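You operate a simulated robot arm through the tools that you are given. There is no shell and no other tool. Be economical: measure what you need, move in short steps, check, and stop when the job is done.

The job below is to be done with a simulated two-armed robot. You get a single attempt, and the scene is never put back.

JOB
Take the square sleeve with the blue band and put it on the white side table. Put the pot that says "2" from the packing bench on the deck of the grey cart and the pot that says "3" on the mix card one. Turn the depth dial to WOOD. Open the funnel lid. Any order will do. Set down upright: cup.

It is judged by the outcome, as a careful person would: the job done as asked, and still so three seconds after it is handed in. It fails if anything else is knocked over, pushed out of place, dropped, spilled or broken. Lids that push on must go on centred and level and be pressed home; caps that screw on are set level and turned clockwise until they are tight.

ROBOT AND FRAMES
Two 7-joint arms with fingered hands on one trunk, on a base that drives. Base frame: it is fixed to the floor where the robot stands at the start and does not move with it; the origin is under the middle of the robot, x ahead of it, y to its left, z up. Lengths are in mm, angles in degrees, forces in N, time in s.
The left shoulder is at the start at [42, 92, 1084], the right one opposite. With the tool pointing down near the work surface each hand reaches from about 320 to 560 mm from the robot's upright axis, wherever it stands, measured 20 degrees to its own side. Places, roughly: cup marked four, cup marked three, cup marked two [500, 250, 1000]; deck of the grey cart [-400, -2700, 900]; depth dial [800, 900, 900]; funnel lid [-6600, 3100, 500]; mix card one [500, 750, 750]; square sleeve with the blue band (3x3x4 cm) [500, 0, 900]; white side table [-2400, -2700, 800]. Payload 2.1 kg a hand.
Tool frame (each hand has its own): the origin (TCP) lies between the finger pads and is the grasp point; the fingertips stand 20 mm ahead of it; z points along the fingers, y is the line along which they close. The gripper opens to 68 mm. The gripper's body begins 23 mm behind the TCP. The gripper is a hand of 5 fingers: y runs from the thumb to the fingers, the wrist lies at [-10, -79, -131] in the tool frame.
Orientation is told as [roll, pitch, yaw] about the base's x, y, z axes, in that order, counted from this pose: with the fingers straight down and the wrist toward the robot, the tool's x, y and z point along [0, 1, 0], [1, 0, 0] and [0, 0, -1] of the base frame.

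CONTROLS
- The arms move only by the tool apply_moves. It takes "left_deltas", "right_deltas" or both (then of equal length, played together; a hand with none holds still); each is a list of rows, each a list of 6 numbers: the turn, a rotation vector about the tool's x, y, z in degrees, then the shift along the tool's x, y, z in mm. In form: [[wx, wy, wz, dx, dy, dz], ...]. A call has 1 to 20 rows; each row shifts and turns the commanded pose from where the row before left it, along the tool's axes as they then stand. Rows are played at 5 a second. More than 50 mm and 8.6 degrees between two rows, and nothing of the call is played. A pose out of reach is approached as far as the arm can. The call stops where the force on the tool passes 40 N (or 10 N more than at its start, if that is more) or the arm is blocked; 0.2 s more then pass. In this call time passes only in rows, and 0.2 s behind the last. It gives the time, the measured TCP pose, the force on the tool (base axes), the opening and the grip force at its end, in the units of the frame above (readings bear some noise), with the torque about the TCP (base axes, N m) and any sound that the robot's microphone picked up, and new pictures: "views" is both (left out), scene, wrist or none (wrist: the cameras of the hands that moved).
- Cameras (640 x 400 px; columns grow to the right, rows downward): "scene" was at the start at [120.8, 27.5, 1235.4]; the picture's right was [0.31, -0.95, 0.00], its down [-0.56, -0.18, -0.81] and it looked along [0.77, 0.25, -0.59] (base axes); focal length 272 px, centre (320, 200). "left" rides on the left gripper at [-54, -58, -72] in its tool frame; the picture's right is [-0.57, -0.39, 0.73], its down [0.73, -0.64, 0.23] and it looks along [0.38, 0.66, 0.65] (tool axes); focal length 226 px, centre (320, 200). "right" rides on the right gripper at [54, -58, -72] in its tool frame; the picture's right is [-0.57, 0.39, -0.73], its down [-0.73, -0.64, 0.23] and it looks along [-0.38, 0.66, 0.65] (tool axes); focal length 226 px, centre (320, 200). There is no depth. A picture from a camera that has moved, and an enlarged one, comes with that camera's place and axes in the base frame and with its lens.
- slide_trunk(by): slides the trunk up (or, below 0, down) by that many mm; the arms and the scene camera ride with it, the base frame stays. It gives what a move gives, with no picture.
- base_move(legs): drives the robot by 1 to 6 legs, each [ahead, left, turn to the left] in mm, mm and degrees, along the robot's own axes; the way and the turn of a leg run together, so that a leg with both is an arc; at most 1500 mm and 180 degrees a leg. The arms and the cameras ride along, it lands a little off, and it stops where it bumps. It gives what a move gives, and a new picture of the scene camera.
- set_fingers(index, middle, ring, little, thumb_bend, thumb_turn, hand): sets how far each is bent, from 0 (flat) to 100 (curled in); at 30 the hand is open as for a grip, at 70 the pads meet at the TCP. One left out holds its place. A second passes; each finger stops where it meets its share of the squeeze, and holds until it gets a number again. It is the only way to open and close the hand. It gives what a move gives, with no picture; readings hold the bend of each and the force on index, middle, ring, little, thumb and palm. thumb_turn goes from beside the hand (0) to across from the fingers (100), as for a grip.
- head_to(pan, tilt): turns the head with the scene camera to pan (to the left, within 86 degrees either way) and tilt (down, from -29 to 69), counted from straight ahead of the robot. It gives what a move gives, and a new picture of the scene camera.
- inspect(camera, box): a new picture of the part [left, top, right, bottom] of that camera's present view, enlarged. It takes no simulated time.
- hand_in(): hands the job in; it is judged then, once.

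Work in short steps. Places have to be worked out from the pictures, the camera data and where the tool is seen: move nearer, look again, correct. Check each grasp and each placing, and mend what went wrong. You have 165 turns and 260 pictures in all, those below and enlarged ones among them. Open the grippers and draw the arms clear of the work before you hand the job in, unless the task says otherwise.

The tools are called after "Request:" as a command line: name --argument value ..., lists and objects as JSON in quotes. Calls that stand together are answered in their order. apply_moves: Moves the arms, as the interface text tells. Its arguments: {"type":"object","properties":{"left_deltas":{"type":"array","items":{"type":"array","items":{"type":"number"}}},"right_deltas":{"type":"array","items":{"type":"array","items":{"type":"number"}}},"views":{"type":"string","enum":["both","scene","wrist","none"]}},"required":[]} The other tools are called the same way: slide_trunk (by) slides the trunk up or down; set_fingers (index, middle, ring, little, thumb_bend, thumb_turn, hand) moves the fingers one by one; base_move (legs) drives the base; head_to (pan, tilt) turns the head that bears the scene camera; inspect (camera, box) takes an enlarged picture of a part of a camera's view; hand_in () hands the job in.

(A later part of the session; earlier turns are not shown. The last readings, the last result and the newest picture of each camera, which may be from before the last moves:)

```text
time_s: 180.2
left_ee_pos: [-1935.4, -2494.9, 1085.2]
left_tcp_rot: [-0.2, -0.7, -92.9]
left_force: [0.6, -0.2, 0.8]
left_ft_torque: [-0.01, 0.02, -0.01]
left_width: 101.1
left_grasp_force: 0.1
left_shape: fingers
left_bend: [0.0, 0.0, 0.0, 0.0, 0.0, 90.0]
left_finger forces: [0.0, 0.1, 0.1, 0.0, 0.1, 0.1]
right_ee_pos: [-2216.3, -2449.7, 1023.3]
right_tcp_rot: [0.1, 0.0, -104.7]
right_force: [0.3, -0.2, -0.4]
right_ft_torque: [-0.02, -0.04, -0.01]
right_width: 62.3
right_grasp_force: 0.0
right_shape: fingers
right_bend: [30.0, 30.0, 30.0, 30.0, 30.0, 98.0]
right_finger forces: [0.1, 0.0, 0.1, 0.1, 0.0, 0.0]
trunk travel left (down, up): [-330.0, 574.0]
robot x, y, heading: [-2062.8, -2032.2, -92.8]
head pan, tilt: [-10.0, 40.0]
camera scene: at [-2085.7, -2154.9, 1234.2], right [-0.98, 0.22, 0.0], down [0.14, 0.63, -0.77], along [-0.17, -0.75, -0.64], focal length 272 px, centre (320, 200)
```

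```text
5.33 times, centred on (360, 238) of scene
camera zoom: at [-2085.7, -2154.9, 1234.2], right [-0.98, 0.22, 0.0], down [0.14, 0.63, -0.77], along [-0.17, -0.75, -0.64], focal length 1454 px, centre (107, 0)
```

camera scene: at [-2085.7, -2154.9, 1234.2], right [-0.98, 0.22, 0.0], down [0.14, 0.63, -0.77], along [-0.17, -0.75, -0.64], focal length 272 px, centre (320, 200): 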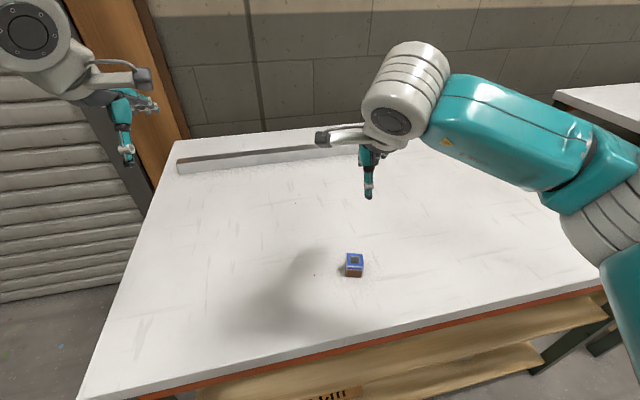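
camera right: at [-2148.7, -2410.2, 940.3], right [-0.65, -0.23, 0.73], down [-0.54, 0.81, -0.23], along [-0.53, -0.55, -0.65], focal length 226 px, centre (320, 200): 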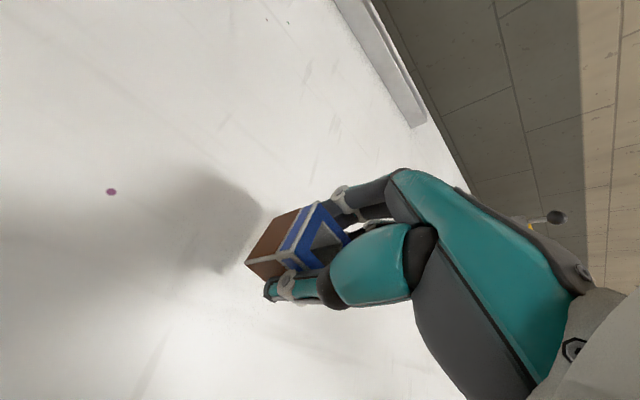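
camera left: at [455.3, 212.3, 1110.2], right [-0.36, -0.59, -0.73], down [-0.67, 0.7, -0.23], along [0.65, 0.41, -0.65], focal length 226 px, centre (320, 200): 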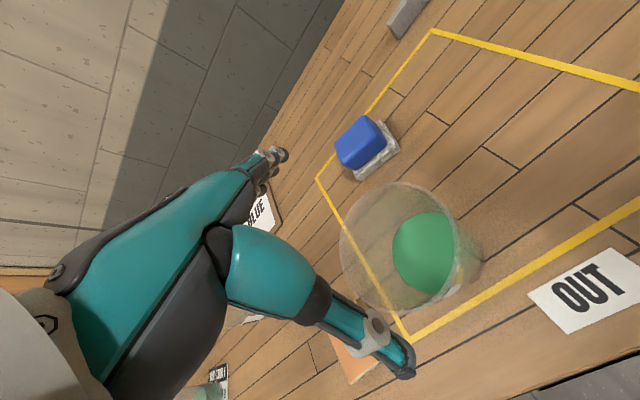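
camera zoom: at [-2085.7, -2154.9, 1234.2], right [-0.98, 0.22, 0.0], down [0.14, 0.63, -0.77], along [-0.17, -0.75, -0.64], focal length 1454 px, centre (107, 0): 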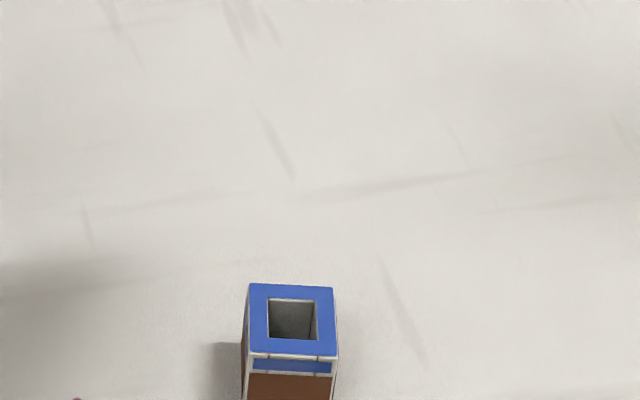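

The sleeve stands upright on the white table. I back off and turn to look toward the funnel far away at (−6600,3100).

Request:
base_move --legs '[[-600, 0, 0], [0, 0, -88]]'

Request:
head_to --pan -40 --tilt 10

```text
time_s: 187.4
left_ee_pos: [-2498.3, -1563.6, 1085.3]
left_tcp_rot: [-0.2, -0.7, 179.2]
left_force: [-0.1, -0.3, -0.1]
left_ft_torque: [0.01, 0.01, -0.01]
left_width: 101.3
left_grasp_force: 0.1
left_shape: fingers
left_bend: [0.0, 0.0, 0.0, 0.0, 0.0, 90.0]
left_finger forces: [0.0, 0.0, 0.1, 0.1, 0.0, 0.1]
right_ee_pos: [-2460.3, -1281.8, 1022.2]
right_tcp_rot: [0.3, 0.0, 167.1]
right_force: [1.4, 0.2, -0.4]
right_ft_torque: [0.01, 0.0, 0.03]
right_width: 62.0
right_grasp_force: 0.1
right_shape: fingers
right_bend: [30.0, 30.0, 30.0, 30.0, 30.0, 98.0]
right_finger forces: [0.0, 0.0, 0.0, 0.0, 0.0, 0.0]
trunk travel left (down, up): [-330.0, 574.0]
robot x, y, heading: [-2039.0, -1418.4, 179.2]
head pan, tilt: [-10.0, 40.0]
camera scene: at [-2163.5, -1404.7, 1234.2], right [0.19, 0.98, 0.0], down [0.63, -0.12, -0.77], along [-0.75, 0.14, -0.64], focal length 272 px, centre (320, 200)
```

scene: 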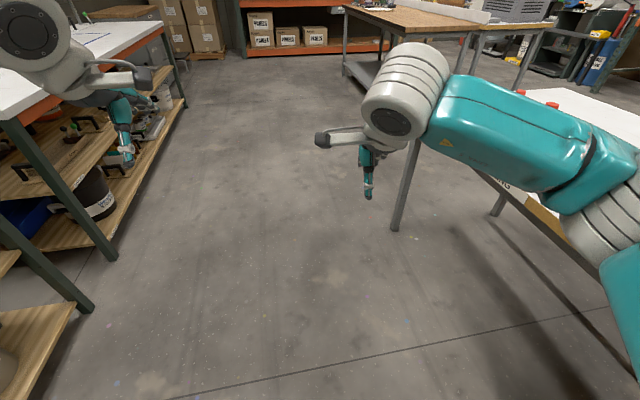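

```text
time_s: 188.4
left_ee_pos: [-2497.3, -1565.9, 1086.0]
left_tcp_rot: [-0.2, -0.7, 179.1]
left_force: [0.3, 0.1, 0.9]
left_ft_torque: [0.01, -0.02, 0.02]
left_width: 101.2
left_grasp_force: 0.2
left_shape: fingers
left_bend: [0.0, 0.0, 0.0, 0.0, 0.0, 90.0]
left_finger forces: [0.0, 0.0, 0.0, 0.0, 0.1, 0.0]
right_ee_pos: [-2460.9, -1280.8, 1021.1]
right_tcp_rot: [0.1, -0.1, 167.1]
right_force: [-0.6, 0.1, 0.0]
right_ft_torque: [-0.01, -0.02, -0.02]
right_width: 62.4
right_grasp_force: 0.0
right_shape: fingers
right_bend: [30.0, 30.0, 30.0, 30.0, 30.0, 98.0]
right_finger forces: [0.0, 0.1, 0.1, 0.0, 0.0, 0.0]
trunk travel left (down, up): [-330.0, 574.0]
robot x, y, heading: [-2038.7, -1420.1, 179.3]
head pan, tilt: [-40.0, 10.0]
camera scene: at [-2150.5, -1359.9, 1281.8], right [0.65, 0.76, 0.0], down [0.13, -0.11, -0.98], along [-0.75, 0.64, -0.17], focal length 272 px, centre (320, 200)
```

scene: 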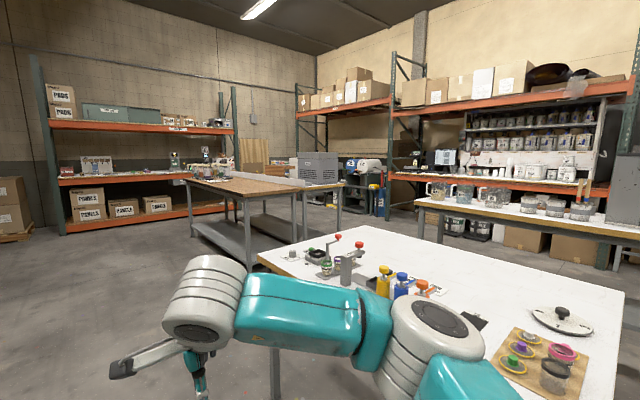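

The funnel lid should appear near (341,187); zoom there.

Request:
inspect --camera "scene" --box '[240, 120, 440, 245]'

```text
3.20 times, centred on (340, 182) of scene
camera zoom: at [-2150.5, -1359.9, 1281.8], right [0.65, 0.76, 0.0], down [0.13, -0.11, -0.98], along [-0.75, 0.64, -0.17], focal length 872 px, centre (256, 256)
```

zoom: 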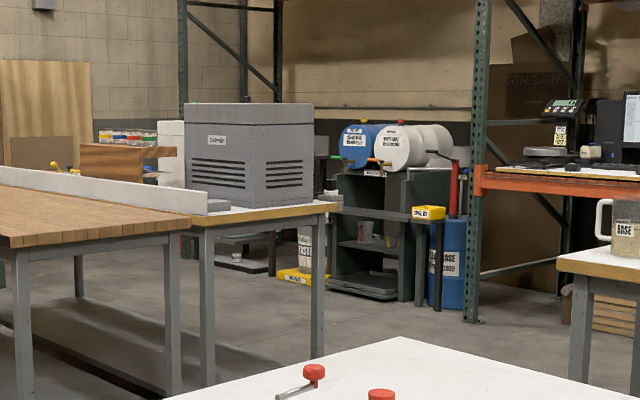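

The funnel area is behind other tables. I advance along the free aisle and look again.

Request:
base_move --legs '[[1500, 0, 0], [800, 0, 0]]'

Request:
head_to --pan -60 --tilt 12

```text
time_s: 199.6
left_ee_pos: [-4786.4, -1542.7, 1085.8]
left_tcp_rot: [-0.1, -0.8, 179.3]
left_force: [-0.6, 0.1, 0.3]
left_ft_torque: [0.0, 0.04, -0.02]
left_width: 101.3
left_grasp_force: 0.1
left_shape: fingers
left_bend: [0.0, 0.0, 0.0, 0.0, 0.0, 90.0]
left_finger forces: [0.0, 0.0, 0.1, 0.0, 0.0, 0.1]
right_ee_pos: [-4751.4, -1258.8, 1021.4]
right_tcp_rot: [0.1, 0.0, 167.2]
right_force: [0.4, -0.2, -0.6]
right_ft_torque: [-0.01, 0.02, -0.01]
right_width: 62.3
right_grasp_force: 0.1
right_shape: fingers
right_bend: [30.0, 30.0, 30.0, 30.0, 30.0, 98.0]
right_finger forces: [0.1, 0.1, 0.0, 0.0, 0.0, 0.0]
trunk travel left (down, up): [-330.0, 574.0]
robot x, y, heading: [-4330.3, -1397.1, 179.5]
head pan, tilt: [-40.0, 10.0]
camera scene: at [-4440.9, -1336.1, 1281.9], right [0.65, 0.76, 0.0], down [0.13, -0.11, -0.98], along [-0.75, 0.64, -0.17], focal length 272 px, centre (320, 200)
```

scene: 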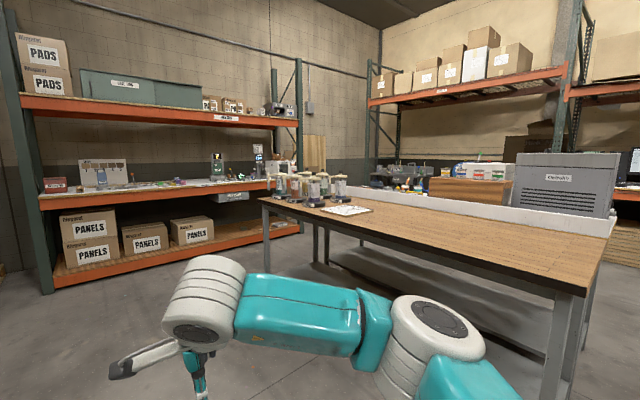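

```text
time_s: 200.5
left_ee_pos: [-4786.0, -1543.4, 1086.2]
left_tcp_rot: [-0.2, -0.7, 179.3]
left_force: [0.5, 0.1, -0.1]
left_ft_torque: [0.0, -0.02, 0.01]
left_width: 101.2
left_grasp_force: 0.1
left_shape: fingers
left_bend: [0.0, 0.0, 0.0, 0.0, 0.0, 90.0]
left_finger forces: [0.0, 0.1, 0.1, 0.0, 0.1, 0.0]
right_ee_pos: [-4752.1, -1258.7, 1022.6]
right_tcp_rot: [0.1, 0.0, 167.4]
right_force: [0.1, 0.7, -0.5]
right_ft_torque: [0.01, 0.0, -0.01]
right_width: 62.4
right_grasp_force: 0.1
right_shape: fingers
right_bend: [30.0, 30.0, 30.0, 30.0, 30.0, 98.0]
right_finger forces: [0.1, 0.0, 0.0, 0.0, 0.0, 0.0]
trunk travel left (down, up): [-330.0, 574.0]
robot x, y, heading: [-4326.8, -1395.8, 179.2]
head pan, tilt: [-60.0, 12.0]
camera scene: at [-4416.1, -1315.4, 1278.7], right [0.87, 0.49, 0.0], down [0.1, -0.18, -0.98], along [-0.48, 0.85, -0.21], focal length 272 px, centre (320, 200)
```

scene: 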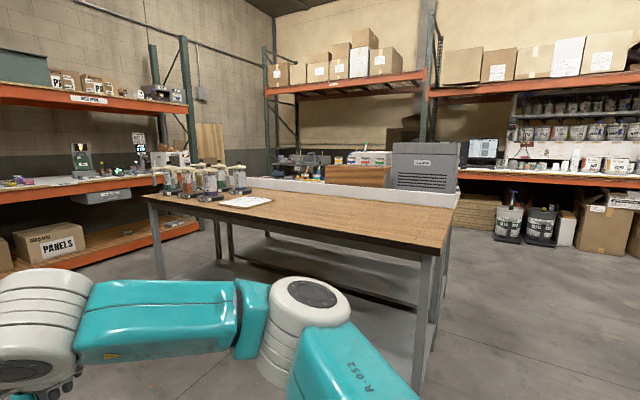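

The aisle right of the wood table is open. I turn to face +y, shift right, and drive up it.

Request:
base_move --legs '[[0, 0, -89], [0, -480, 0], [1500, 0, 0], [1500, 0, 0]]'

Request:
head_to --pan 50 --tilt 20

```text
time_s: 221.1
left_ee_pos: [-4129.9, 2040.0, 1086.3]
left_tcp_rot: [-0.3, -0.7, 93.0]
left_force: [1.0, 1.0, 0.6]
left_ft_torque: [-0.02, -0.02, 0.02]
left_width: 101.1
left_grasp_force: 0.1
left_shape: fingers
left_bend: [0.0, 0.0, 0.0, 0.0, 0.0, 90.0]
left_finger forces: [0.0, 0.1, 0.0, 0.0, 0.0, 0.1]
right_ee_pos: [-3843.9, 2023.6, 1022.0]
right_tcp_rot: [0.2, 0.0, 81.1]
right_force: [-0.3, 0.1, 0.4]
right_ft_torque: [-0.01, 0.02, 0.0]
right_width: 62.5
right_grasp_force: 0.1
right_shape: fingers
right_bend: [30.0, 30.0, 30.0, 30.0, 30.0, 98.0]
right_finger forces: [0.0, 0.0, 0.0, 0.0, 0.1, 0.1]
trunk travel left (down, up): [-330.0, 574.0]
robot x, y, heading: [-3954.0, 1594.8, 93.4]
head pan, tilt: [-60.0, 12.0]
camera scene: at [-3880.1, 1682.6, 1278.7], right [0.55, -0.84, 0.0], down [-0.17, -0.11, -0.98], along [0.82, 0.54, -0.21], focal length 272 px, centre (320, 200)
```

scene: 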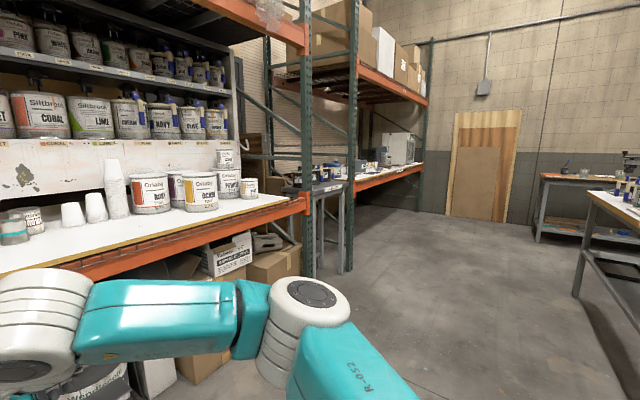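

```text
time_s: 223.0
left_ee_pos: [-4130.3, 2039.4, 1086.1]
left_tcp_rot: [-0.2, -0.7, 93.1]
left_force: [0.1, -0.1, 0.7]
left_ft_torque: [0.01, 0.0, -0.03]
left_width: 101.2
left_grasp_force: 0.1
left_shape: fingers
left_bend: [0.0, 0.0, 0.0, 0.0, 0.0, 90.0]
left_finger forces: [0.0, 0.1, 0.1, 0.0, 0.1, 0.2]
right_ee_pos: [-3844.1, 2023.7, 1023.5]
right_tcp_rot: [0.0, 0.1, 81.1]
right_force: [0.9, 0.7, -0.4]
right_ft_torque: [0.01, 0.02, -0.01]
right_width: 62.1
right_grasp_force: 0.0
right_shape: fingers
right_bend: [30.0, 30.0, 30.0, 30.0, 30.0, 98.0]
right_finger forces: [0.0, 0.0, 0.0, 0.0, 0.0, 0.1]
trunk travel left (down, up): [-330.0, 574.0]
robot x, y, heading: [-3951.8, 1593.1, 93.1]
head pan, tilt: [50.0, 20.0]
camera scene: at [-4032.6, 1687.2, 1265.6], right [0.6, 0.8, 0.0], down [0.27, -0.21, -0.94], along [-0.75, 0.56, -0.34], focal length 272 px, centre (320, 200)
```

scene: 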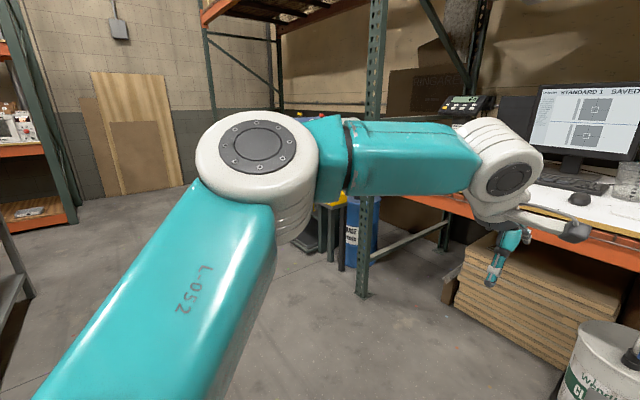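

I advance 470 mm and then slide left between the table and the rack.

Request:
base_move --legs '[[470, 0, -3], [0, 1200, 0]]'

Request:
head_to --pan 65 --tilt 20

```text
time_s: 231.4
left_ee_pos: [-5307.1, 2503.6, 1086.4]
left_tcp_rot: [-0.3, -0.7, 91.5]
left_force: [-0.3, -0.8, -0.3]
left_ft_torque: [0.02, 0.0, -0.01]
left_width: 101.3
left_grasp_force: 0.0
left_shape: fingers
left_bend: [0.0, 0.0, 0.0, 0.0, 0.0, 90.0]
left_finger forces: [0.0, 0.0, 0.0, 0.0, 0.1, 0.0]
right_ee_pos: [-5023.0, 2480.5, 1022.5]
right_tcp_rot: [0.1, 0.0, 79.4]
right_force: [-0.4, 0.6, 0.2]
right_ft_torque: [0.02, -0.02, 0.0]
right_width: 62.3
right_grasp_force: 0.0
right_shape: fingers
right_bend: [30.0, 30.0, 30.0, 30.0, 30.0, 98.0]
right_finger forces: [0.0, 0.0, 0.0, 0.0, 0.1, 0.0]
trunk travel left (down, up): [-330.0, 574.0]
robot x, y, heading: [-5143.5, 2054.0, 91.4]
head pan, tilt: [50.0, 20.0]
camera scene: at [-5220.9, 2149.6, 1265.6], right [0.62, 0.78, 0.0], down [0.27, -0.21, -0.94], along [-0.74, 0.58, -0.34], focal length 272 px, centre (320, 200)
```

scene: 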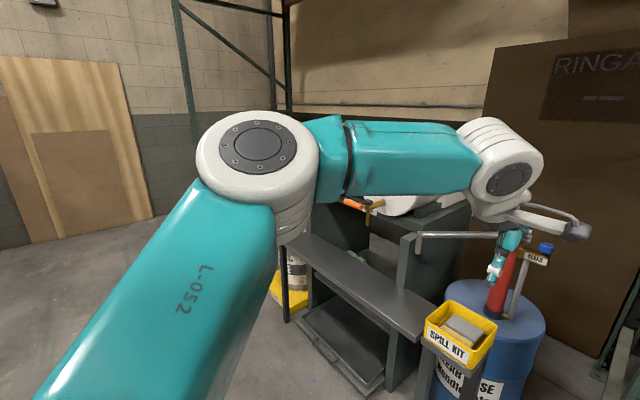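

```text
time_s: 232.2
left_ee_pos: [-5307.3, 2504.1, 1086.0]
left_tcp_rot: [-0.2, -0.8, 91.5]
left_force: [1.0, -0.2, 0.6]
left_ft_torque: [0.0, -0.04, -0.01]
left_width: 101.1
left_grasp_force: 0.0
left_shape: fingers
left_bend: [0.0, 0.0, 0.0, 0.0, 0.0, 90.0]
left_finger forces: [0.0, 0.0, 0.0, 0.0, 0.0, 0.0]
right_ee_pos: [-5023.4, 2480.4, 1021.6]
right_tcp_rot: [0.2, 0.0, 79.5]
right_force: [0.1, -0.2, -1.0]
right_ft_torque: [-0.01, -0.02, -0.01]
right_width: 62.4
right_grasp_force: 0.1
right_shape: fingers
right_bend: [30.0, 30.0, 30.0, 30.0, 30.0, 98.0]
right_finger forces: [0.0, 0.0, 0.1, 0.1, 0.0, 0.1]
trunk travel left (down, up): [-330.0, 574.0]
robot x, y, heading: [-5146.9, 2054.9, 91.7]
head pan, tilt: [65.0, 20.0]
camera scene: at [-5233.4, 2128.8, 1265.7], right [0.4, 0.92, 0.0], down [0.31, -0.14, -0.94], along [-0.86, 0.38, -0.34], focal length 272 px, centre (320, 200)
```

scene: 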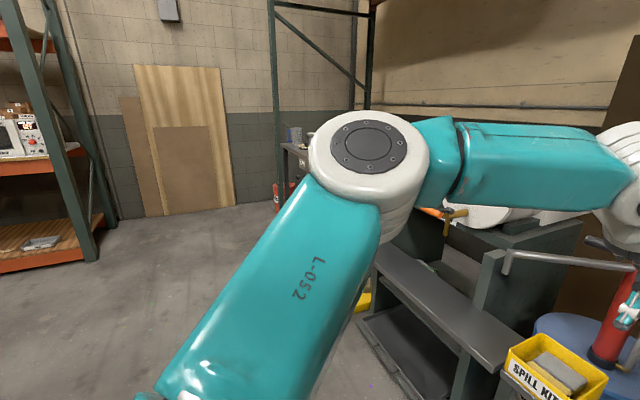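

The hands are close to the drum pump here, so I retract both arms 130 mm before sliding on.

Request:
apply_moves --left_deltas '[[0, 0, 0, 0, -30, -10], [0, 0, 0, 0, -35, -10], [0, 0, 0, 0, -35, -10], [0, 0, 0, 0, -30, 0]]' --right_deltas '[[0, 0, 0, 0, -30, -10], [0, 0, 0, 0, -35, -20], [0, 0, 0, 0, -35, -20], [0, 0, 0, 0, -20, -10]]' --views "none"

Request:
head_to --pan 20 --tilt 35

```text
time_s: 233.2
left_ee_pos: [-5302.8, 2373.1, 1113.6]
left_tcp_rot: [-0.4, -0.7, 91.4]
left_force: [-0.1, -1.1, -0.2]
left_ft_torque: [-0.02, -0.01, 0.0]
left_width: 101.4
left_grasp_force: 0.1
left_shape: fingers
left_bend: [0.0, 0.0, 0.0, 0.0, 0.0, 90.0]
left_finger forces: [0.1, 0.0, 0.1, 0.0, 0.0, 0.0]
right_ee_pos: [-5044.7, 2361.2, 1082.7]
right_tcp_rot: [0.1, 0.0, 79.4]
right_force: [0.3, -0.1, -0.2]
right_ft_torque: [0.02, 0.03, 0.01]
right_width: 62.4
right_grasp_force: 0.1
right_shape: fingers
right_bend: [30.0, 30.0, 30.0, 30.0, 30.0, 98.0]
right_finger forces: [0.0, 0.1, 0.0, 0.0, 0.0, 0.0]
trunk travel left (down, up): [-330.0, 574.0]
robot x, y, heading: [-5146.3, 2054.2, 91.5]
head pan, tilt: [65.0, 20.0]
```

```text
time_s: 234.3
left_ee_pos: [-5303.5, 2373.3, 1113.7]
left_tcp_rot: [-0.3, -0.6, 91.4]
left_force: [0.6, 0.2, 0.1]
left_ft_torque: [0.0, -0.02, -0.01]
left_width: 101.1
left_grasp_force: 0.1
left_shape: fingers
left_bend: [0.0, 0.0, 0.0, 0.0, 0.0, 90.0]
left_finger forces: [0.1, 0.1, 0.0, 0.0, 0.0, 0.0]
right_ee_pos: [-5043.9, 2362.5, 1084.2]
right_tcp_rot: [0.1, 0.0, 79.4]
right_force: [0.7, -0.7, -0.3]
right_ft_torque: [-0.02, -0.02, 0.03]
right_width: 62.4
right_grasp_force: 0.0
right_shape: fingers
right_bend: [30.0, 30.0, 30.0, 30.0, 30.0, 98.0]
right_finger forces: [0.0, 0.0, 0.0, 0.1, 0.0, 0.0]
trunk travel left (down, up): [-330.0, 574.0]
robot x, y, heading: [-5145.0, 2052.1, 91.4]
head pan, tilt: [20.0, 35.0]
camera scene: at [-5180.4, 2173.5, 1241.8], right [0.93, 0.37, 0.0], down [0.21, -0.53, -0.82], along [-0.3, 0.76, -0.57], focal length 272 px, centre (320, 200)
```

scene: 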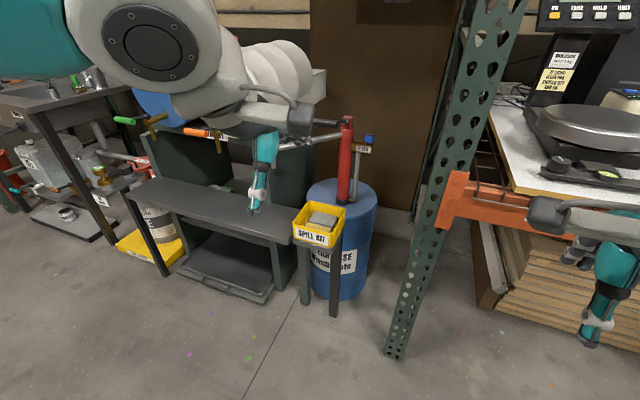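

The yellow tray with a can is at ≈(−6580,2930): that's the funnel. Zoom.

Request:
inspect --camera "scene" --box '[60, 130, 220, 280]'

Request:
base_move --legs '[[0, 700, -1]]'

Request:
head_to --pan 45 --tilt 40

```text
2.67 times, centred on (140, 205) of scene
camera zoom: at [-5180.4, 2173.5, 1241.8], right [0.93, 0.37, 0.0], down [0.21, -0.53, -0.82], along [-0.3, 0.76, -0.57], focal length 727 px, centre (800, 187)
```

zoom: 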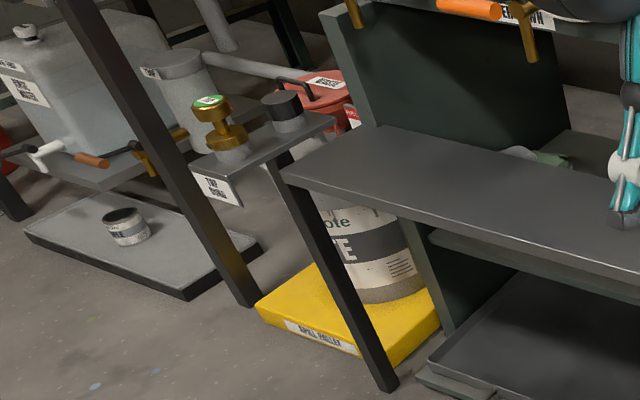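

```text
time_s: 238.1
left_ee_pos: [-5996.2, 2365.5, 1113.6]
left_tcp_rot: [-0.2, -0.8, 90.0]
left_force: [-0.3, 0.2, -0.2]
left_ft_torque: [0.02, 0.04, -0.02]
left_width: 101.2
left_grasp_force: 0.2
left_shape: fingers
left_bend: [0.0, 0.0, 0.0, 0.0, 0.0, 90.0]
left_finger forces: [0.1, 0.0, 0.0, 0.0, 0.1, 0.1]
right_ee_pos: [-5738.4, 2349.4, 1082.1]
right_tcp_rot: [0.0, 0.0, 78.2]
right_force: [1.0, -0.1, 0.4]
right_ft_torque: [0.03, -0.02, 0.0]
right_width: 62.5
right_grasp_force: 0.1
right_shape: fingers
right_bend: [30.0, 30.0, 30.0, 30.0, 30.0, 98.0]
right_finger forces: [0.0, 0.0, 0.0, 0.0, 0.0, 0.0]
trunk travel left (down, up): [-330.0, 574.0]
robot x, y, heading: [-5844.3, 2041.1, 90.2]
head pan, tilt: [20.0, 35.0]
camera scene: at [-5877.6, 2163.3, 1241.8], right [0.94, 0.35, 0.0], down [0.2, -0.54, -0.82], along [-0.28, 0.77, -0.57], focal length 272 px, centre (320, 200)
```

scene: 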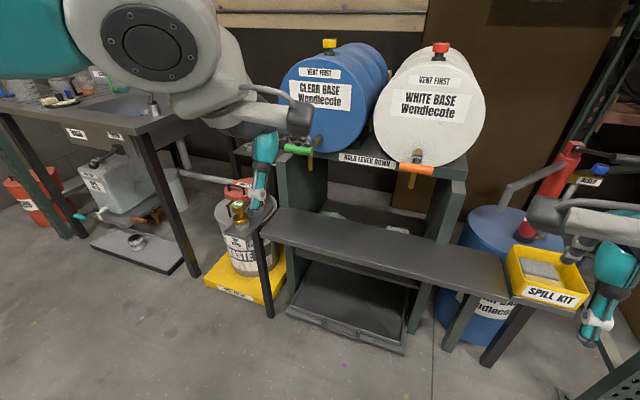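

```text
time_s: 239.0
left_ee_pos: [-5996.1, 2365.1, 1113.7]
left_tcp_rot: [-0.2, -0.7, 90.1]
left_force: [0.2, -0.1, 0.0]
left_ft_torque: [0.01, -0.01, 0.0]
left_width: 101.1
left_grasp_force: 0.1
left_shape: fingers
left_bend: [0.0, 0.0, 0.0, 0.0, 0.0, 90.0]
left_finger forces: [0.0, 0.0, 0.0, 0.0, 0.0, 0.0]
right_ee_pos: [-5737.0, 2349.7, 1083.1]
right_tcp_rot: [0.1, 0.0, 78.2]
right_force: [-0.3, -1.1, 1.3]
right_ft_torque: [0.01, 0.02, -0.01]
right_width: 62.3
right_grasp_force: 0.0
right_shape: fingers
right_bend: [30.0, 30.0, 30.0, 30.0, 30.0, 98.0]
right_finger forces: [0.0, 0.0, 0.0, 0.0, 0.0, 0.0]
trunk travel left (down, up): [-330.0, 574.0]
robot x, y, heading: [-5843.1, 2037.8, 90.4]
head pan, tilt: [45.0, 40.0]
camera scene: at [-5907.4, 2140.6, 1234.3], right [0.7, 0.71, 0.0], down [0.46, -0.45, -0.77], along [-0.54, 0.54, -0.64], focal length 272 px, centre (320, 200)
```

scene: 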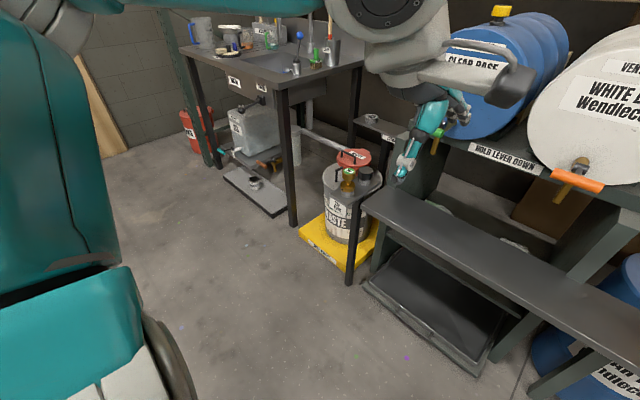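

The waste can has a red lid with a label. Zoom in.

Request:
inspect --camera "scene" --box '[290, 120, 418, 270]'

Request:
base_move --legs '[[0, 600, 0]]'

Request:
head_to --pan 20 --tilt 50

```text
2.67 times, centred on (354, 195) of scene
camera zoom: at [-5907.4, 2140.6, 1234.3], right [0.7, 0.71, 0.0], down [0.46, -0.45, -0.77], along [-0.54, 0.54, -0.64], focal length 727 px, centre (229, 213)
```

zoom: 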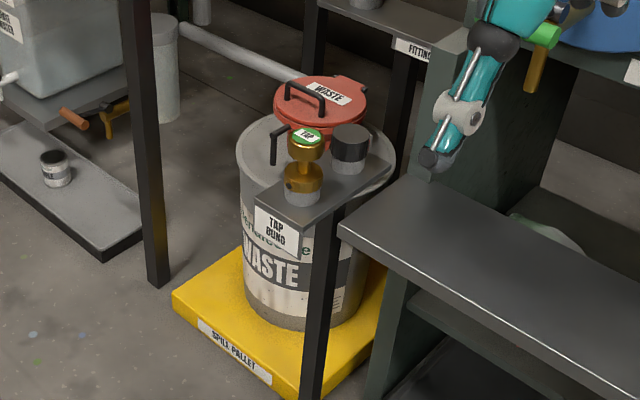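

```text
time_s: 242.4
left_ee_pos: [-6589.5, 2369.2, 1112.9]
left_tcp_rot: [-0.2, -0.8, 89.4]
left_force: [0.3, 0.0, 0.2]
left_ft_torque: [0.02, -0.01, 0.01]
left_width: 101.1
left_grasp_force: 0.1
left_shape: fingers
left_bend: [0.0, 0.0, 0.0, 0.0, 0.0, 90.0]
left_finger forces: [0.0, 0.0, 0.1, 0.0, 0.0, 0.0]
right_ee_pos: [-6332.2, 2348.8, 1083.4]
right_tcp_rot: [0.0, 0.1, 77.4]
right_force: [-0.2, -0.4, 0.4]
right_ft_torque: [-0.01, -0.02, 0.0]
right_width: 62.4
right_grasp_force: 0.1
right_shape: fingers
right_bend: [30.0, 30.0, 30.0, 30.0, 30.0, 98.0]
right_finger forces: [0.0, 0.0, 0.0, 0.0, 0.0, 0.1]
trunk travel left (down, up): [-330.0, 574.0]
robot x, y, heading: [-6445.0, 2043.2, 89.3]
head pan, tilt: [45.0, 40.0]
camera scene: at [-6504.1, 2142.5, 1234.2], right [0.71, 0.7, 0.0], down [0.45, -0.46, -0.77], along [-0.54, 0.55, -0.64], focal length 272 px, centre (320, 200)
```

scene: 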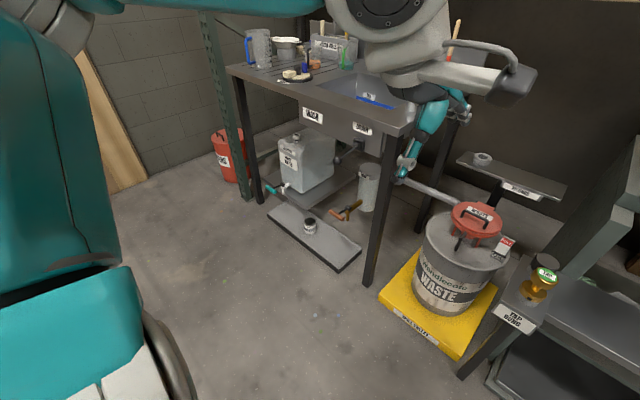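

```text
time_s: 243.3
left_ee_pos: [-6589.3, 2370.0, 1114.2]
left_tcp_rot: [-0.2, -0.8, 89.4]
left_force: [0.1, 0.4, 0.0]
left_ft_torque: [0.0, 0.0, 0.02]
left_width: 101.2
left_grasp_force: 0.1
left_shape: fingers
left_bend: [0.0, 0.0, 0.0, 0.0, 0.0, 90.0]
left_finger forces: [0.0, 0.1, 0.0, 0.1, 0.0, 0.0]
right_ee_pos: [-6331.7, 2348.8, 1081.8]
right_tcp_rot: [0.0, 0.0, 77.3]
right_force: [-0.8, 1.0, -0.1]
right_ft_torque: [0.03, 0.03, 0.0]
right_width: 62.3
right_grasp_force: 0.0
right_shape: fingers
right_bend: [30.0, 30.0, 30.0, 30.0, 30.0, 98.0]
right_finger forces: [0.1, 0.1, 0.1, 0.0, 0.0, 0.0]
trunk travel left (down, up): [-330.0, 574.0]
robot x, y, heading: [-6444.9, 2042.6, 89.7]
head pan, tilt: [20.0, 50.0]
camera scene: at [-6470.2, 2154.5, 1220.1], right [0.94, 0.33, 0.0], down [0.26, -0.72, -0.64], along [-0.22, 0.61, -0.77], focal length 272 px, centre (320, 200)
```

scene: 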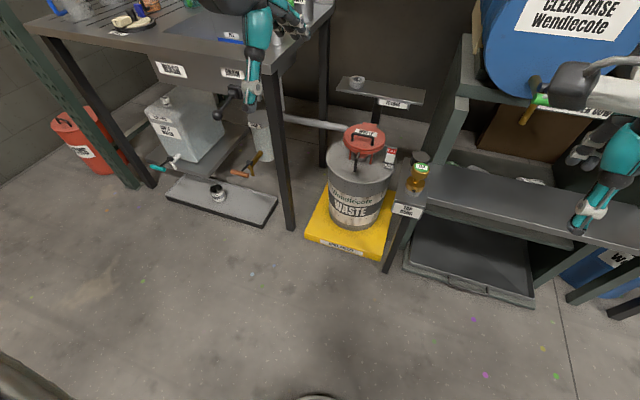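

Zoom in on the funnel lid.

Request:
inspect --camera "scene" --box '[310, 105, 430, 180]'

```text
5.33 times, centred on (370, 142) of scene
camera zoom: at [-6470.2, 2154.5, 1220.1], right [0.94, 0.33, 0.0], down [0.26, -0.72, -0.64], along [-0.22, 0.61, -0.77], focal length 1454 px, centre (53, 507)
```

zoom: 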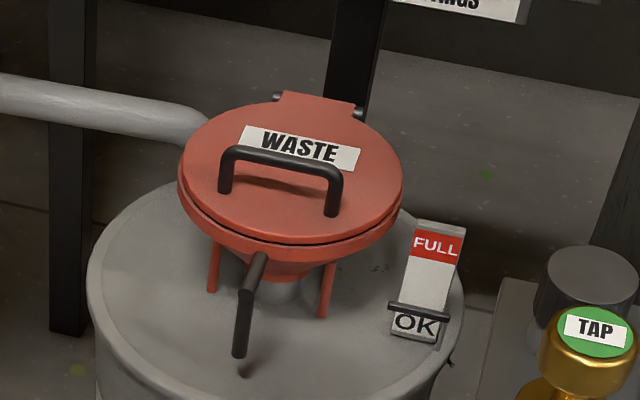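

The lid: hinge at the back (y≈3193), bail handle along x at ≈[−6615,3055,545], lid z≈512. I tuck the left arm back and up, then approach with heading ≈105° so the right hand faces it.

Request:
set_fingers --hand "left" --index 60 --middle 60 --ring 60 --little 60 --thumb_bend 50

Request:
apply_moves --left_deltas '[[0, 0, 0, 0, -25, -20], [0, 0, 0, 0, -25, -20], [0, 0, 0, 0, -25, -20], [0, 0, 0, 0, -25, -20]]' --views "none"

Request:
base_move --legs '[[0, 175, 0], [0, 0, 15], [360, -95, 0]]'

```text
time_s: 244.3
left_ee_pos: [-6589.6, 2368.8, 1114.3]
left_tcp_rot: [-0.2, -0.7, 89.4]
left_force: [0.4, 0.7, -0.4]
left_ft_torque: [0.02, -0.01, -0.02]
left_width: 21.7
left_grasp_force: 0.1
left_shape: fingers
left_bend: [60.0, 60.0, 60.0, 60.0, 50.0, 90.0]
left_finger forces: [0.0, 0.1, 0.0, 0.0, 0.0, 0.0]
right_ee_pos: [-6331.3, 2349.4, 1082.7]
right_tcp_rot: [0.0, 0.0, 77.4]
right_force: [0.4, -0.2, 0.3]
right_ft_torque: [-0.03, 0.01, -0.03]
right_width: 62.3
right_grasp_force: 0.1
right_shape: fingers
right_bend: [30.0, 30.0, 30.0, 30.0, 30.0, 98.0]
right_finger forces: [0.0, 0.1, 0.0, 0.1, 0.0, 0.0]
trunk travel left (down, up): [-330.0, 574.0]
robot x, y, heading: [-6441.3, 2043.8, 89.6]
head pan, tilt: [20.0, 50.0]
```

```text
time_s: 245.3
left_ee_pos: [-6591.9, 2266.5, 1191.7]
left_tcp_rot: [-0.3, -0.5, 89.2]
left_force: [0.5, -0.1, -1.0]
left_ft_torque: [-0.01, -0.02, 0.01]
left_width: 21.7
left_grasp_force: 0.0
left_shape: fingers
left_bend: [60.0, 60.0, 60.0, 60.0, 50.0, 90.0]
left_finger forces: [0.0, 0.1, 0.0, 0.0, 0.0, 0.1]
right_ee_pos: [-6331.0, 2348.1, 1082.3]
right_tcp_rot: [0.1, 0.0, 77.4]
right_force: [0.2, -0.1, -1.1]
right_ft_torque: [-0.01, 0.02, 0.02]
right_width: 62.5
right_grasp_force: 0.0
right_shape: fingers
right_bend: [30.0, 30.0, 30.0, 30.0, 30.0, 98.0]
right_finger forces: [0.0, 0.1, 0.0, 0.1, 0.1, 0.0]
trunk travel left (down, up): [-330.0, 574.0]
robot x, y, heading: [-6442.6, 2042.8, 89.5]
head pan, tilt: [20.0, 50.0]
```

```text
time_s: 249.6
left_ee_pos: [-6817.3, 2603.8, 1192.1]
left_tcp_rot: [-0.2, -0.7, 104.1]
left_force: [0.4, -0.6, -0.6]
left_ft_torque: [0.01, -0.04, 0.0]
left_width: 21.4
left_grasp_force: 0.0
left_shape: fingers
left_bend: [60.0, 60.0, 60.0, 60.0, 50.0, 90.0]
left_finger forces: [0.1, 0.0, 0.1, 0.1, 0.0, 0.0]
right_ee_pos: [-6587.7, 2745.6, 1082.8]
right_tcp_rot: [0.1, 0.0, 92.1]
right_force: [0.6, 0.0, -0.4]
right_ft_torque: [0.04, 0.0, 0.03]
right_width: 62.4
right_grasp_force: 0.2
right_shape: fingers
right_bend: [30.0, 30.0, 30.0, 30.0, 30.0, 98.0]
right_finger forces: [0.1, 0.0, 0.0, 0.0, 0.0, 0.1]
trunk travel left (down, up): [-330.0, 574.0]
robot x, y, heading: [-6618.6, 2420.8, 104.6]
head pan, tilt: [20.0, 50.0]
camera scene: at [-6672.4, 2523.9, 1220.1], right [0.83, 0.56, 0.0], down [0.43, -0.63, -0.64], along [-0.36, 0.53, -0.77], focal length 272 px, centre (320, 200)
```

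scene: 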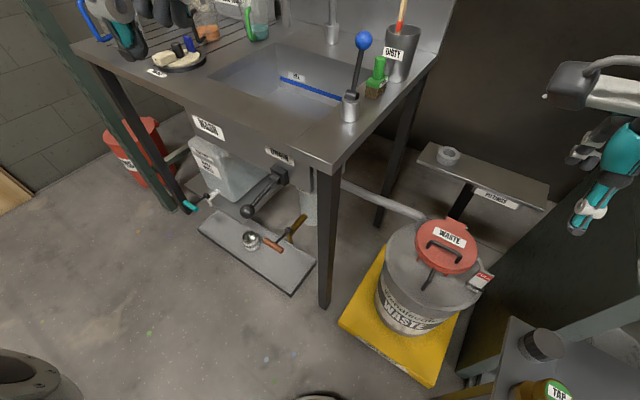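

I zoom in on the lid from here for triangulation.

Request:
inspect --camera "scene" --box '[380, 190, 540, 290]'

Request:
inspect --camera "right" --box '[0, 0, 640, 400]'

```text
4.00 times, centred on (460, 240) of scene
camera zoom: at [-6672.4, 2523.9, 1220.1], right [0.83, 0.56, 0.0], down [0.43, -0.63, -0.64], along [-0.36, 0.53, -0.77], focal length 1090 px, centre (-240, 40)
```

zoom: 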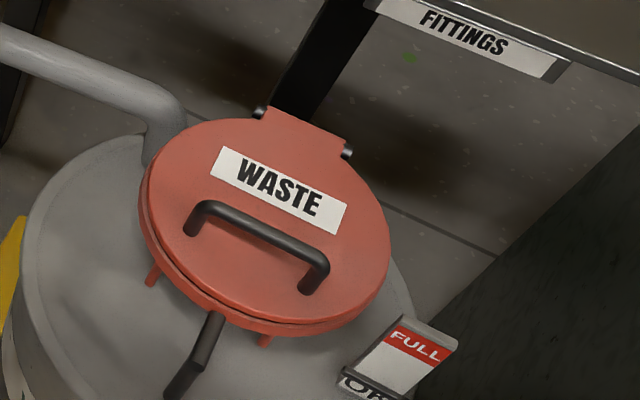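

```text
1.00 times, centred on (320, 200) of right (not enlarged: the box is as wide or as high as the picture)
camera zoom: at [-6640.3, 2686.3, 1154.8], right [0.55, 0.41, 0.73], down [0.76, -0.61, -0.23], along [0.35, 0.68, -0.65], focal length 226 px, centre (320, 200)
```

zoom: 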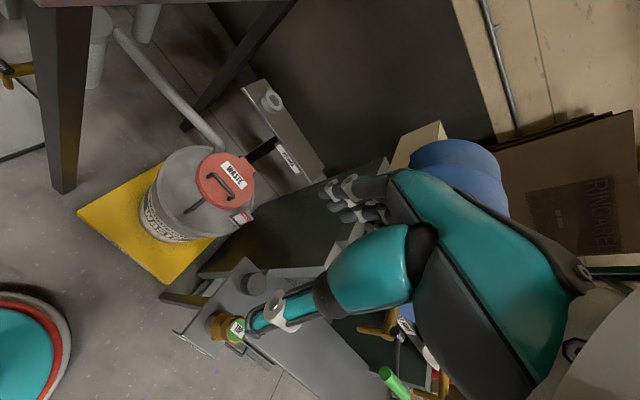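

Triangulated: handle bar ≈[−6602,2997,600] along x, hinge y≈3122. I move in 200 mm and lower the trunk 190 mm.

Request:
base_move --legs '[[200, -42, 0]]'

Request:
slide_trunk --by -190

Request:
head_to --pan -5 --tilt 50

Request:
inspect --camera "right" --box '[0, 0, 640, 400]'

```text
time_s: 251.2
left_ee_pos: [-6826.9, 2804.6, 1190.9]
left_tcp_rot: [-0.2, -0.7, 104.2]
left_force: [-0.8, -0.2, -0.1]
left_ft_torque: [0.0, 0.0, 0.0]
left_width: 21.7
left_grasp_force: 0.1
left_shape: fingers
left_bend: [60.0, 60.0, 60.0, 60.0, 50.0, 90.0]
left_finger forces: [0.0, 0.0, 0.0, 0.0, 0.0, 0.0]
right_ee_pos: [-6595.9, 2948.8, 1083.4]
right_tcp_rot: [0.1, -0.1, 92.0]
right_force: [0.2, -1.3, -0.5]
right_ft_torque: [-0.04, -0.02, -0.01]
right_width: 62.1
right_grasp_force: 0.1
right_shape: fingers
right_bend: [30.0, 30.0, 30.0, 30.0, 30.0, 98.0]
right_finger forces: [0.0, 0.0, 0.1, 0.0, 0.0, 0.0]
trunk travel left (down, up): [-330.0, 574.0]
robot x, y, heading: [-6628.8, 2624.7, 104.2]
head pan, tilt: [20.0, 50.0]
camera scene: at [-6680.8, 2726.4, 1220.1], right [0.83, 0.56, 0.0], down [0.43, -0.63, -0.64], along [-0.36, 0.53, -0.77], focal length 272 px, centre (320, 200)
```

scene: 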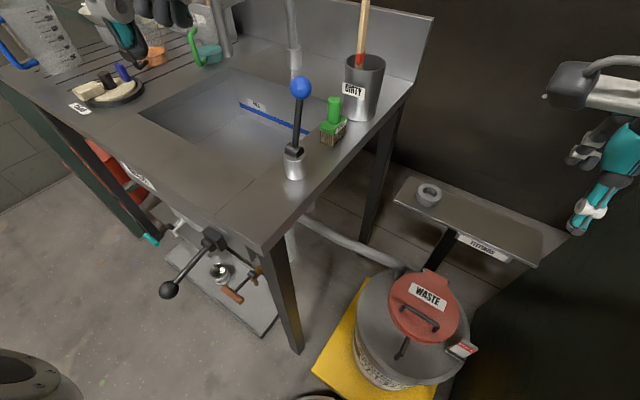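

```text
time_s: 253.3
left_ee_pos: [-6826.1, 2803.4, 1001.9]
left_tcp_rot: [-0.3, -0.8, 104.2]
left_force: [0.0, 0.0, -0.2]
left_ft_torque: [0.01, 0.01, 0.0]
left_width: 21.6
left_grasp_force: 0.0
left_shape: fingers
left_bend: [60.0, 60.0, 60.0, 60.0, 50.0, 90.0]
left_finger forces: [0.0, 0.0, 0.1, 0.0, 0.0, 0.0]
right_ee_pos: [-6596.3, 2948.7, 892.8]
right_tcp_rot: [0.1, 0.0, 92.1]
right_force: [0.1, 0.3, 0.3]
right_ft_torque: [-0.01, -0.04, 0.0]
right_width: 62.4
right_grasp_force: 0.1
right_shape: fingers
right_bend: [30.0, 30.0, 30.0, 30.0, 30.0, 98.0]
right_finger forces: [0.1, 0.0, 0.0, 0.0, 0.0, 0.1]
trunk travel left (down, up): [-140.0, 764.0]
robot x, y, heading: [-6626.5, 2625.6, 104.4]
head pan, tilt: [20.0, 50.0]
```

```text
time_s: 254.2
left_ee_pos: [-6826.3, 2804.7, 1002.5]
left_tcp_rot: [-0.2, -0.7, 104.1]
left_force: [-0.4, 0.8, -0.4]
left_ft_torque: [0.02, 0.04, -0.03]
left_width: 21.8
left_grasp_force: 0.0
left_shape: fingers
left_bend: [60.0, 60.0, 60.0, 60.0, 50.0, 90.0]
left_finger forces: [0.0, 0.1, 0.1, 0.1, 0.0, 0.0]
right_ee_pos: [-6596.3, 2948.1, 893.0]
right_tcp_rot: [0.1, 0.0, 92.1]
right_force: [-0.5, 1.5, 1.2]
right_ft_torque: [0.01, 0.0, 0.01]
right_width: 62.3
right_grasp_force: 0.1
right_shape: fingers
right_bend: [30.0, 30.0, 30.0, 30.0, 30.0, 98.0]
right_finger forces: [0.0, 0.0, 0.1, 0.1, 0.0, 0.1]
trunk travel left (down, up): [-140.0, 764.0]
robot x, y, heading: [-6623.6, 2624.9, 104.5]
head pan, tilt: [-5.0, 50.0]
camera scene: at [-6658.9, 2774.1, 1027.4], right [0.99, 0.16, 0.0], down [0.12, -0.76, -0.64], along [-0.1, 0.63, -0.77], focal length 272 px, centre (320, 200)
```

scene: 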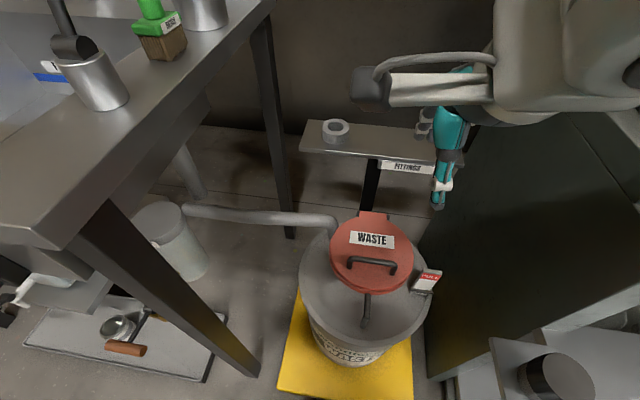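

```text
1.00 times, centred on (320, 200) of right (not enlarged: the box is as wide or as high as the picture)
camera zoom: at [-6648.7, 2888.6, 964.8], right [0.55, 0.41, 0.73], down [0.76, -0.61, -0.23], along [0.35, 0.68, -0.65], focal length 226 px, centre (320, 200)
```

zoom: 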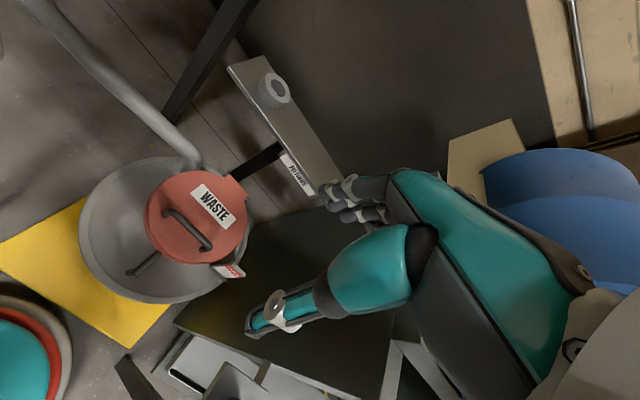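

Refined: handle ≈[−6602,3010,585]. I bring the right hand above it to z≈690 and look.

Request:
apply_moves --right_deltas '[[0, 0, 0, 0.8, 12.4, 40], [0, 0, 0, 0.8, 12.4, 40], [0, 0, 0, 0.8, 12.4, 40], [0, 0, 0, 0.8, 12.4, 40], [0, 0, 0, 0.8, 12.4, 40]]' --views "both"

Request:
inspect --camera "right" --box '[120, 150, 440, 350]'

```text
time_s: 255.4
left_ee_pos: [-6827.5, 2804.4, 1001.2]
left_tcp_rot: [-0.2, -0.7, 104.1]
left_force: [0.5, 0.0, -0.2]
left_ft_torque: [0.01, -0.02, -0.04]
left_width: 21.8
left_grasp_force: 0.1
left_shape: fingers
left_bend: [60.0, 60.0, 60.0, 60.0, 50.0, 90.0]
left_finger forces: [0.0, 0.0, 0.0, 0.1, 0.0, 0.0]
right_ee_pos: [-6605.7, 3009.8, 691.4]
right_tcp_rot: [0.1, 0.0, 92.1]
right_force: [0.6, 0.4, 0.3]
right_ft_torque: [-0.04, 0.01, -0.01]
right_width: 62.5
right_grasp_force: 0.0
right_shape: fingers
right_bend: [30.0, 30.0, 30.0, 30.0, 30.0, 98.0]
right_finger forces: [0.0, 0.0, 0.1, 0.0, 0.1, 0.0]
trunk travel left (down, up): [-140.0, 764.0]
robot x, y, heading: [-6626.5, 2625.6, 104.5]
head pan, tilt: [-5.0, 50.0]
camera scene: at [-6658.9, 2774.1, 1027.4], right [0.99, 0.16, 0.0], down [0.12, -0.76, -0.64], along [-0.1, 0.63, -0.77], focal length 272 px, centre (320, 200)
camera right: at [-6658.3, 2950.0, 764.0], right [0.55, 0.41, 0.73], down [0.76, -0.61, -0.23], along [0.35, 0.68, -0.65], focal length 226 px, centre (320, 200)
```

scene: 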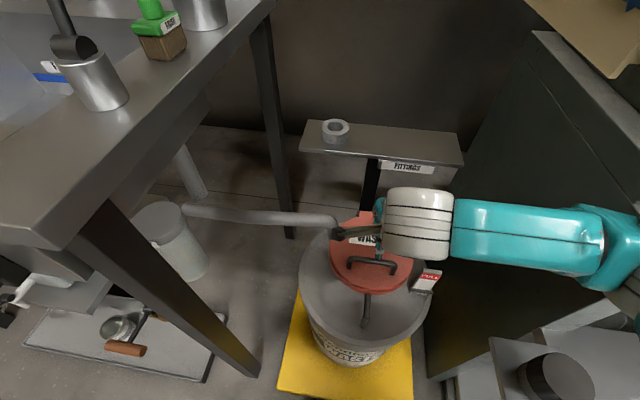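
right: 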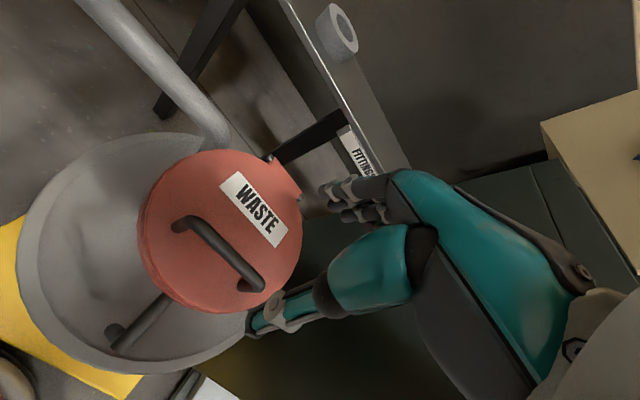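

```text
2.00 times, centred on (280, 250) of right
camera zoom: at [-6658.3, 2950.0, 764.0], right [0.55, 0.41, 0.73], down [0.76, -0.61, -0.23], along [0.35, 0.68, -0.65], focal length 452 px, centre (400, 100)
```

zoom: 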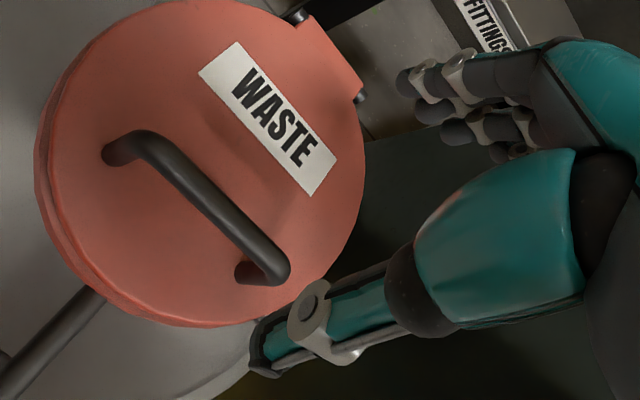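

Handle centre ≈[−6604,3016], bar z≈580. I descend with a 6 mm forward shift, first to z≈608.

Request:
apply_moves --right_deltas '[[0, 0, 0, -1, 6, 28], [0, 0, 0, 0, 0, 28], [0, 0, 0, 0, 0, 27]]' --views "none"

Request:
inspect --camera "right" --box '[120, 100, 440, 300]'

```text
time_s: 256.2
left_ee_pos: [-6826.9, 2803.1, 1003.0]
left_tcp_rot: [-0.1, -0.7, 104.0]
left_force: [0.5, -0.5, 0.2]
left_ft_torque: [0.01, 0.03, 0.02]
left_width: 21.9
left_grasp_force: 0.0
left_shape: fingers
left_bend: [60.0, 60.0, 60.0, 60.0, 50.0, 90.0]
left_finger forces: [0.1, 0.1, 0.0, 0.0, 0.0, 0.1]
right_ee_pos: [-6604.0, 3017.2, 608.9]
right_tcp_rot: [0.1, 0.1, 92.1]
right_force: [0.6, -0.2, -1.0]
right_ft_torque: [-0.01, 0.04, 0.01]
right_width: 62.4
right_grasp_force: 0.0
right_shape: fingers
right_bend: [30.0, 30.0, 30.0, 30.0, 30.0, 98.0]
right_finger forces: [0.0, 0.0, 0.1, 0.1, 0.1, 0.1]
trunk travel left (down, up): [-140.0, 764.0]
robot x, y, heading: [-6626.2, 2626.3, 104.2]
head pan, tilt: [-5.0, 50.0]
```

```text
2.00 times, centred on (280, 200) of right
camera zoom: at [-6656.4, 2956.4, 681.8], right [0.55, 0.41, 0.73], down [0.76, -0.61, -0.23], along [0.35, 0.68, -0.65], focal length 452 px, centre (400, 200)
```

zoom: 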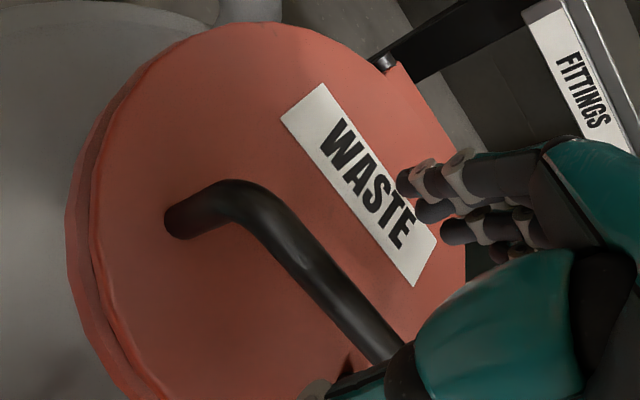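

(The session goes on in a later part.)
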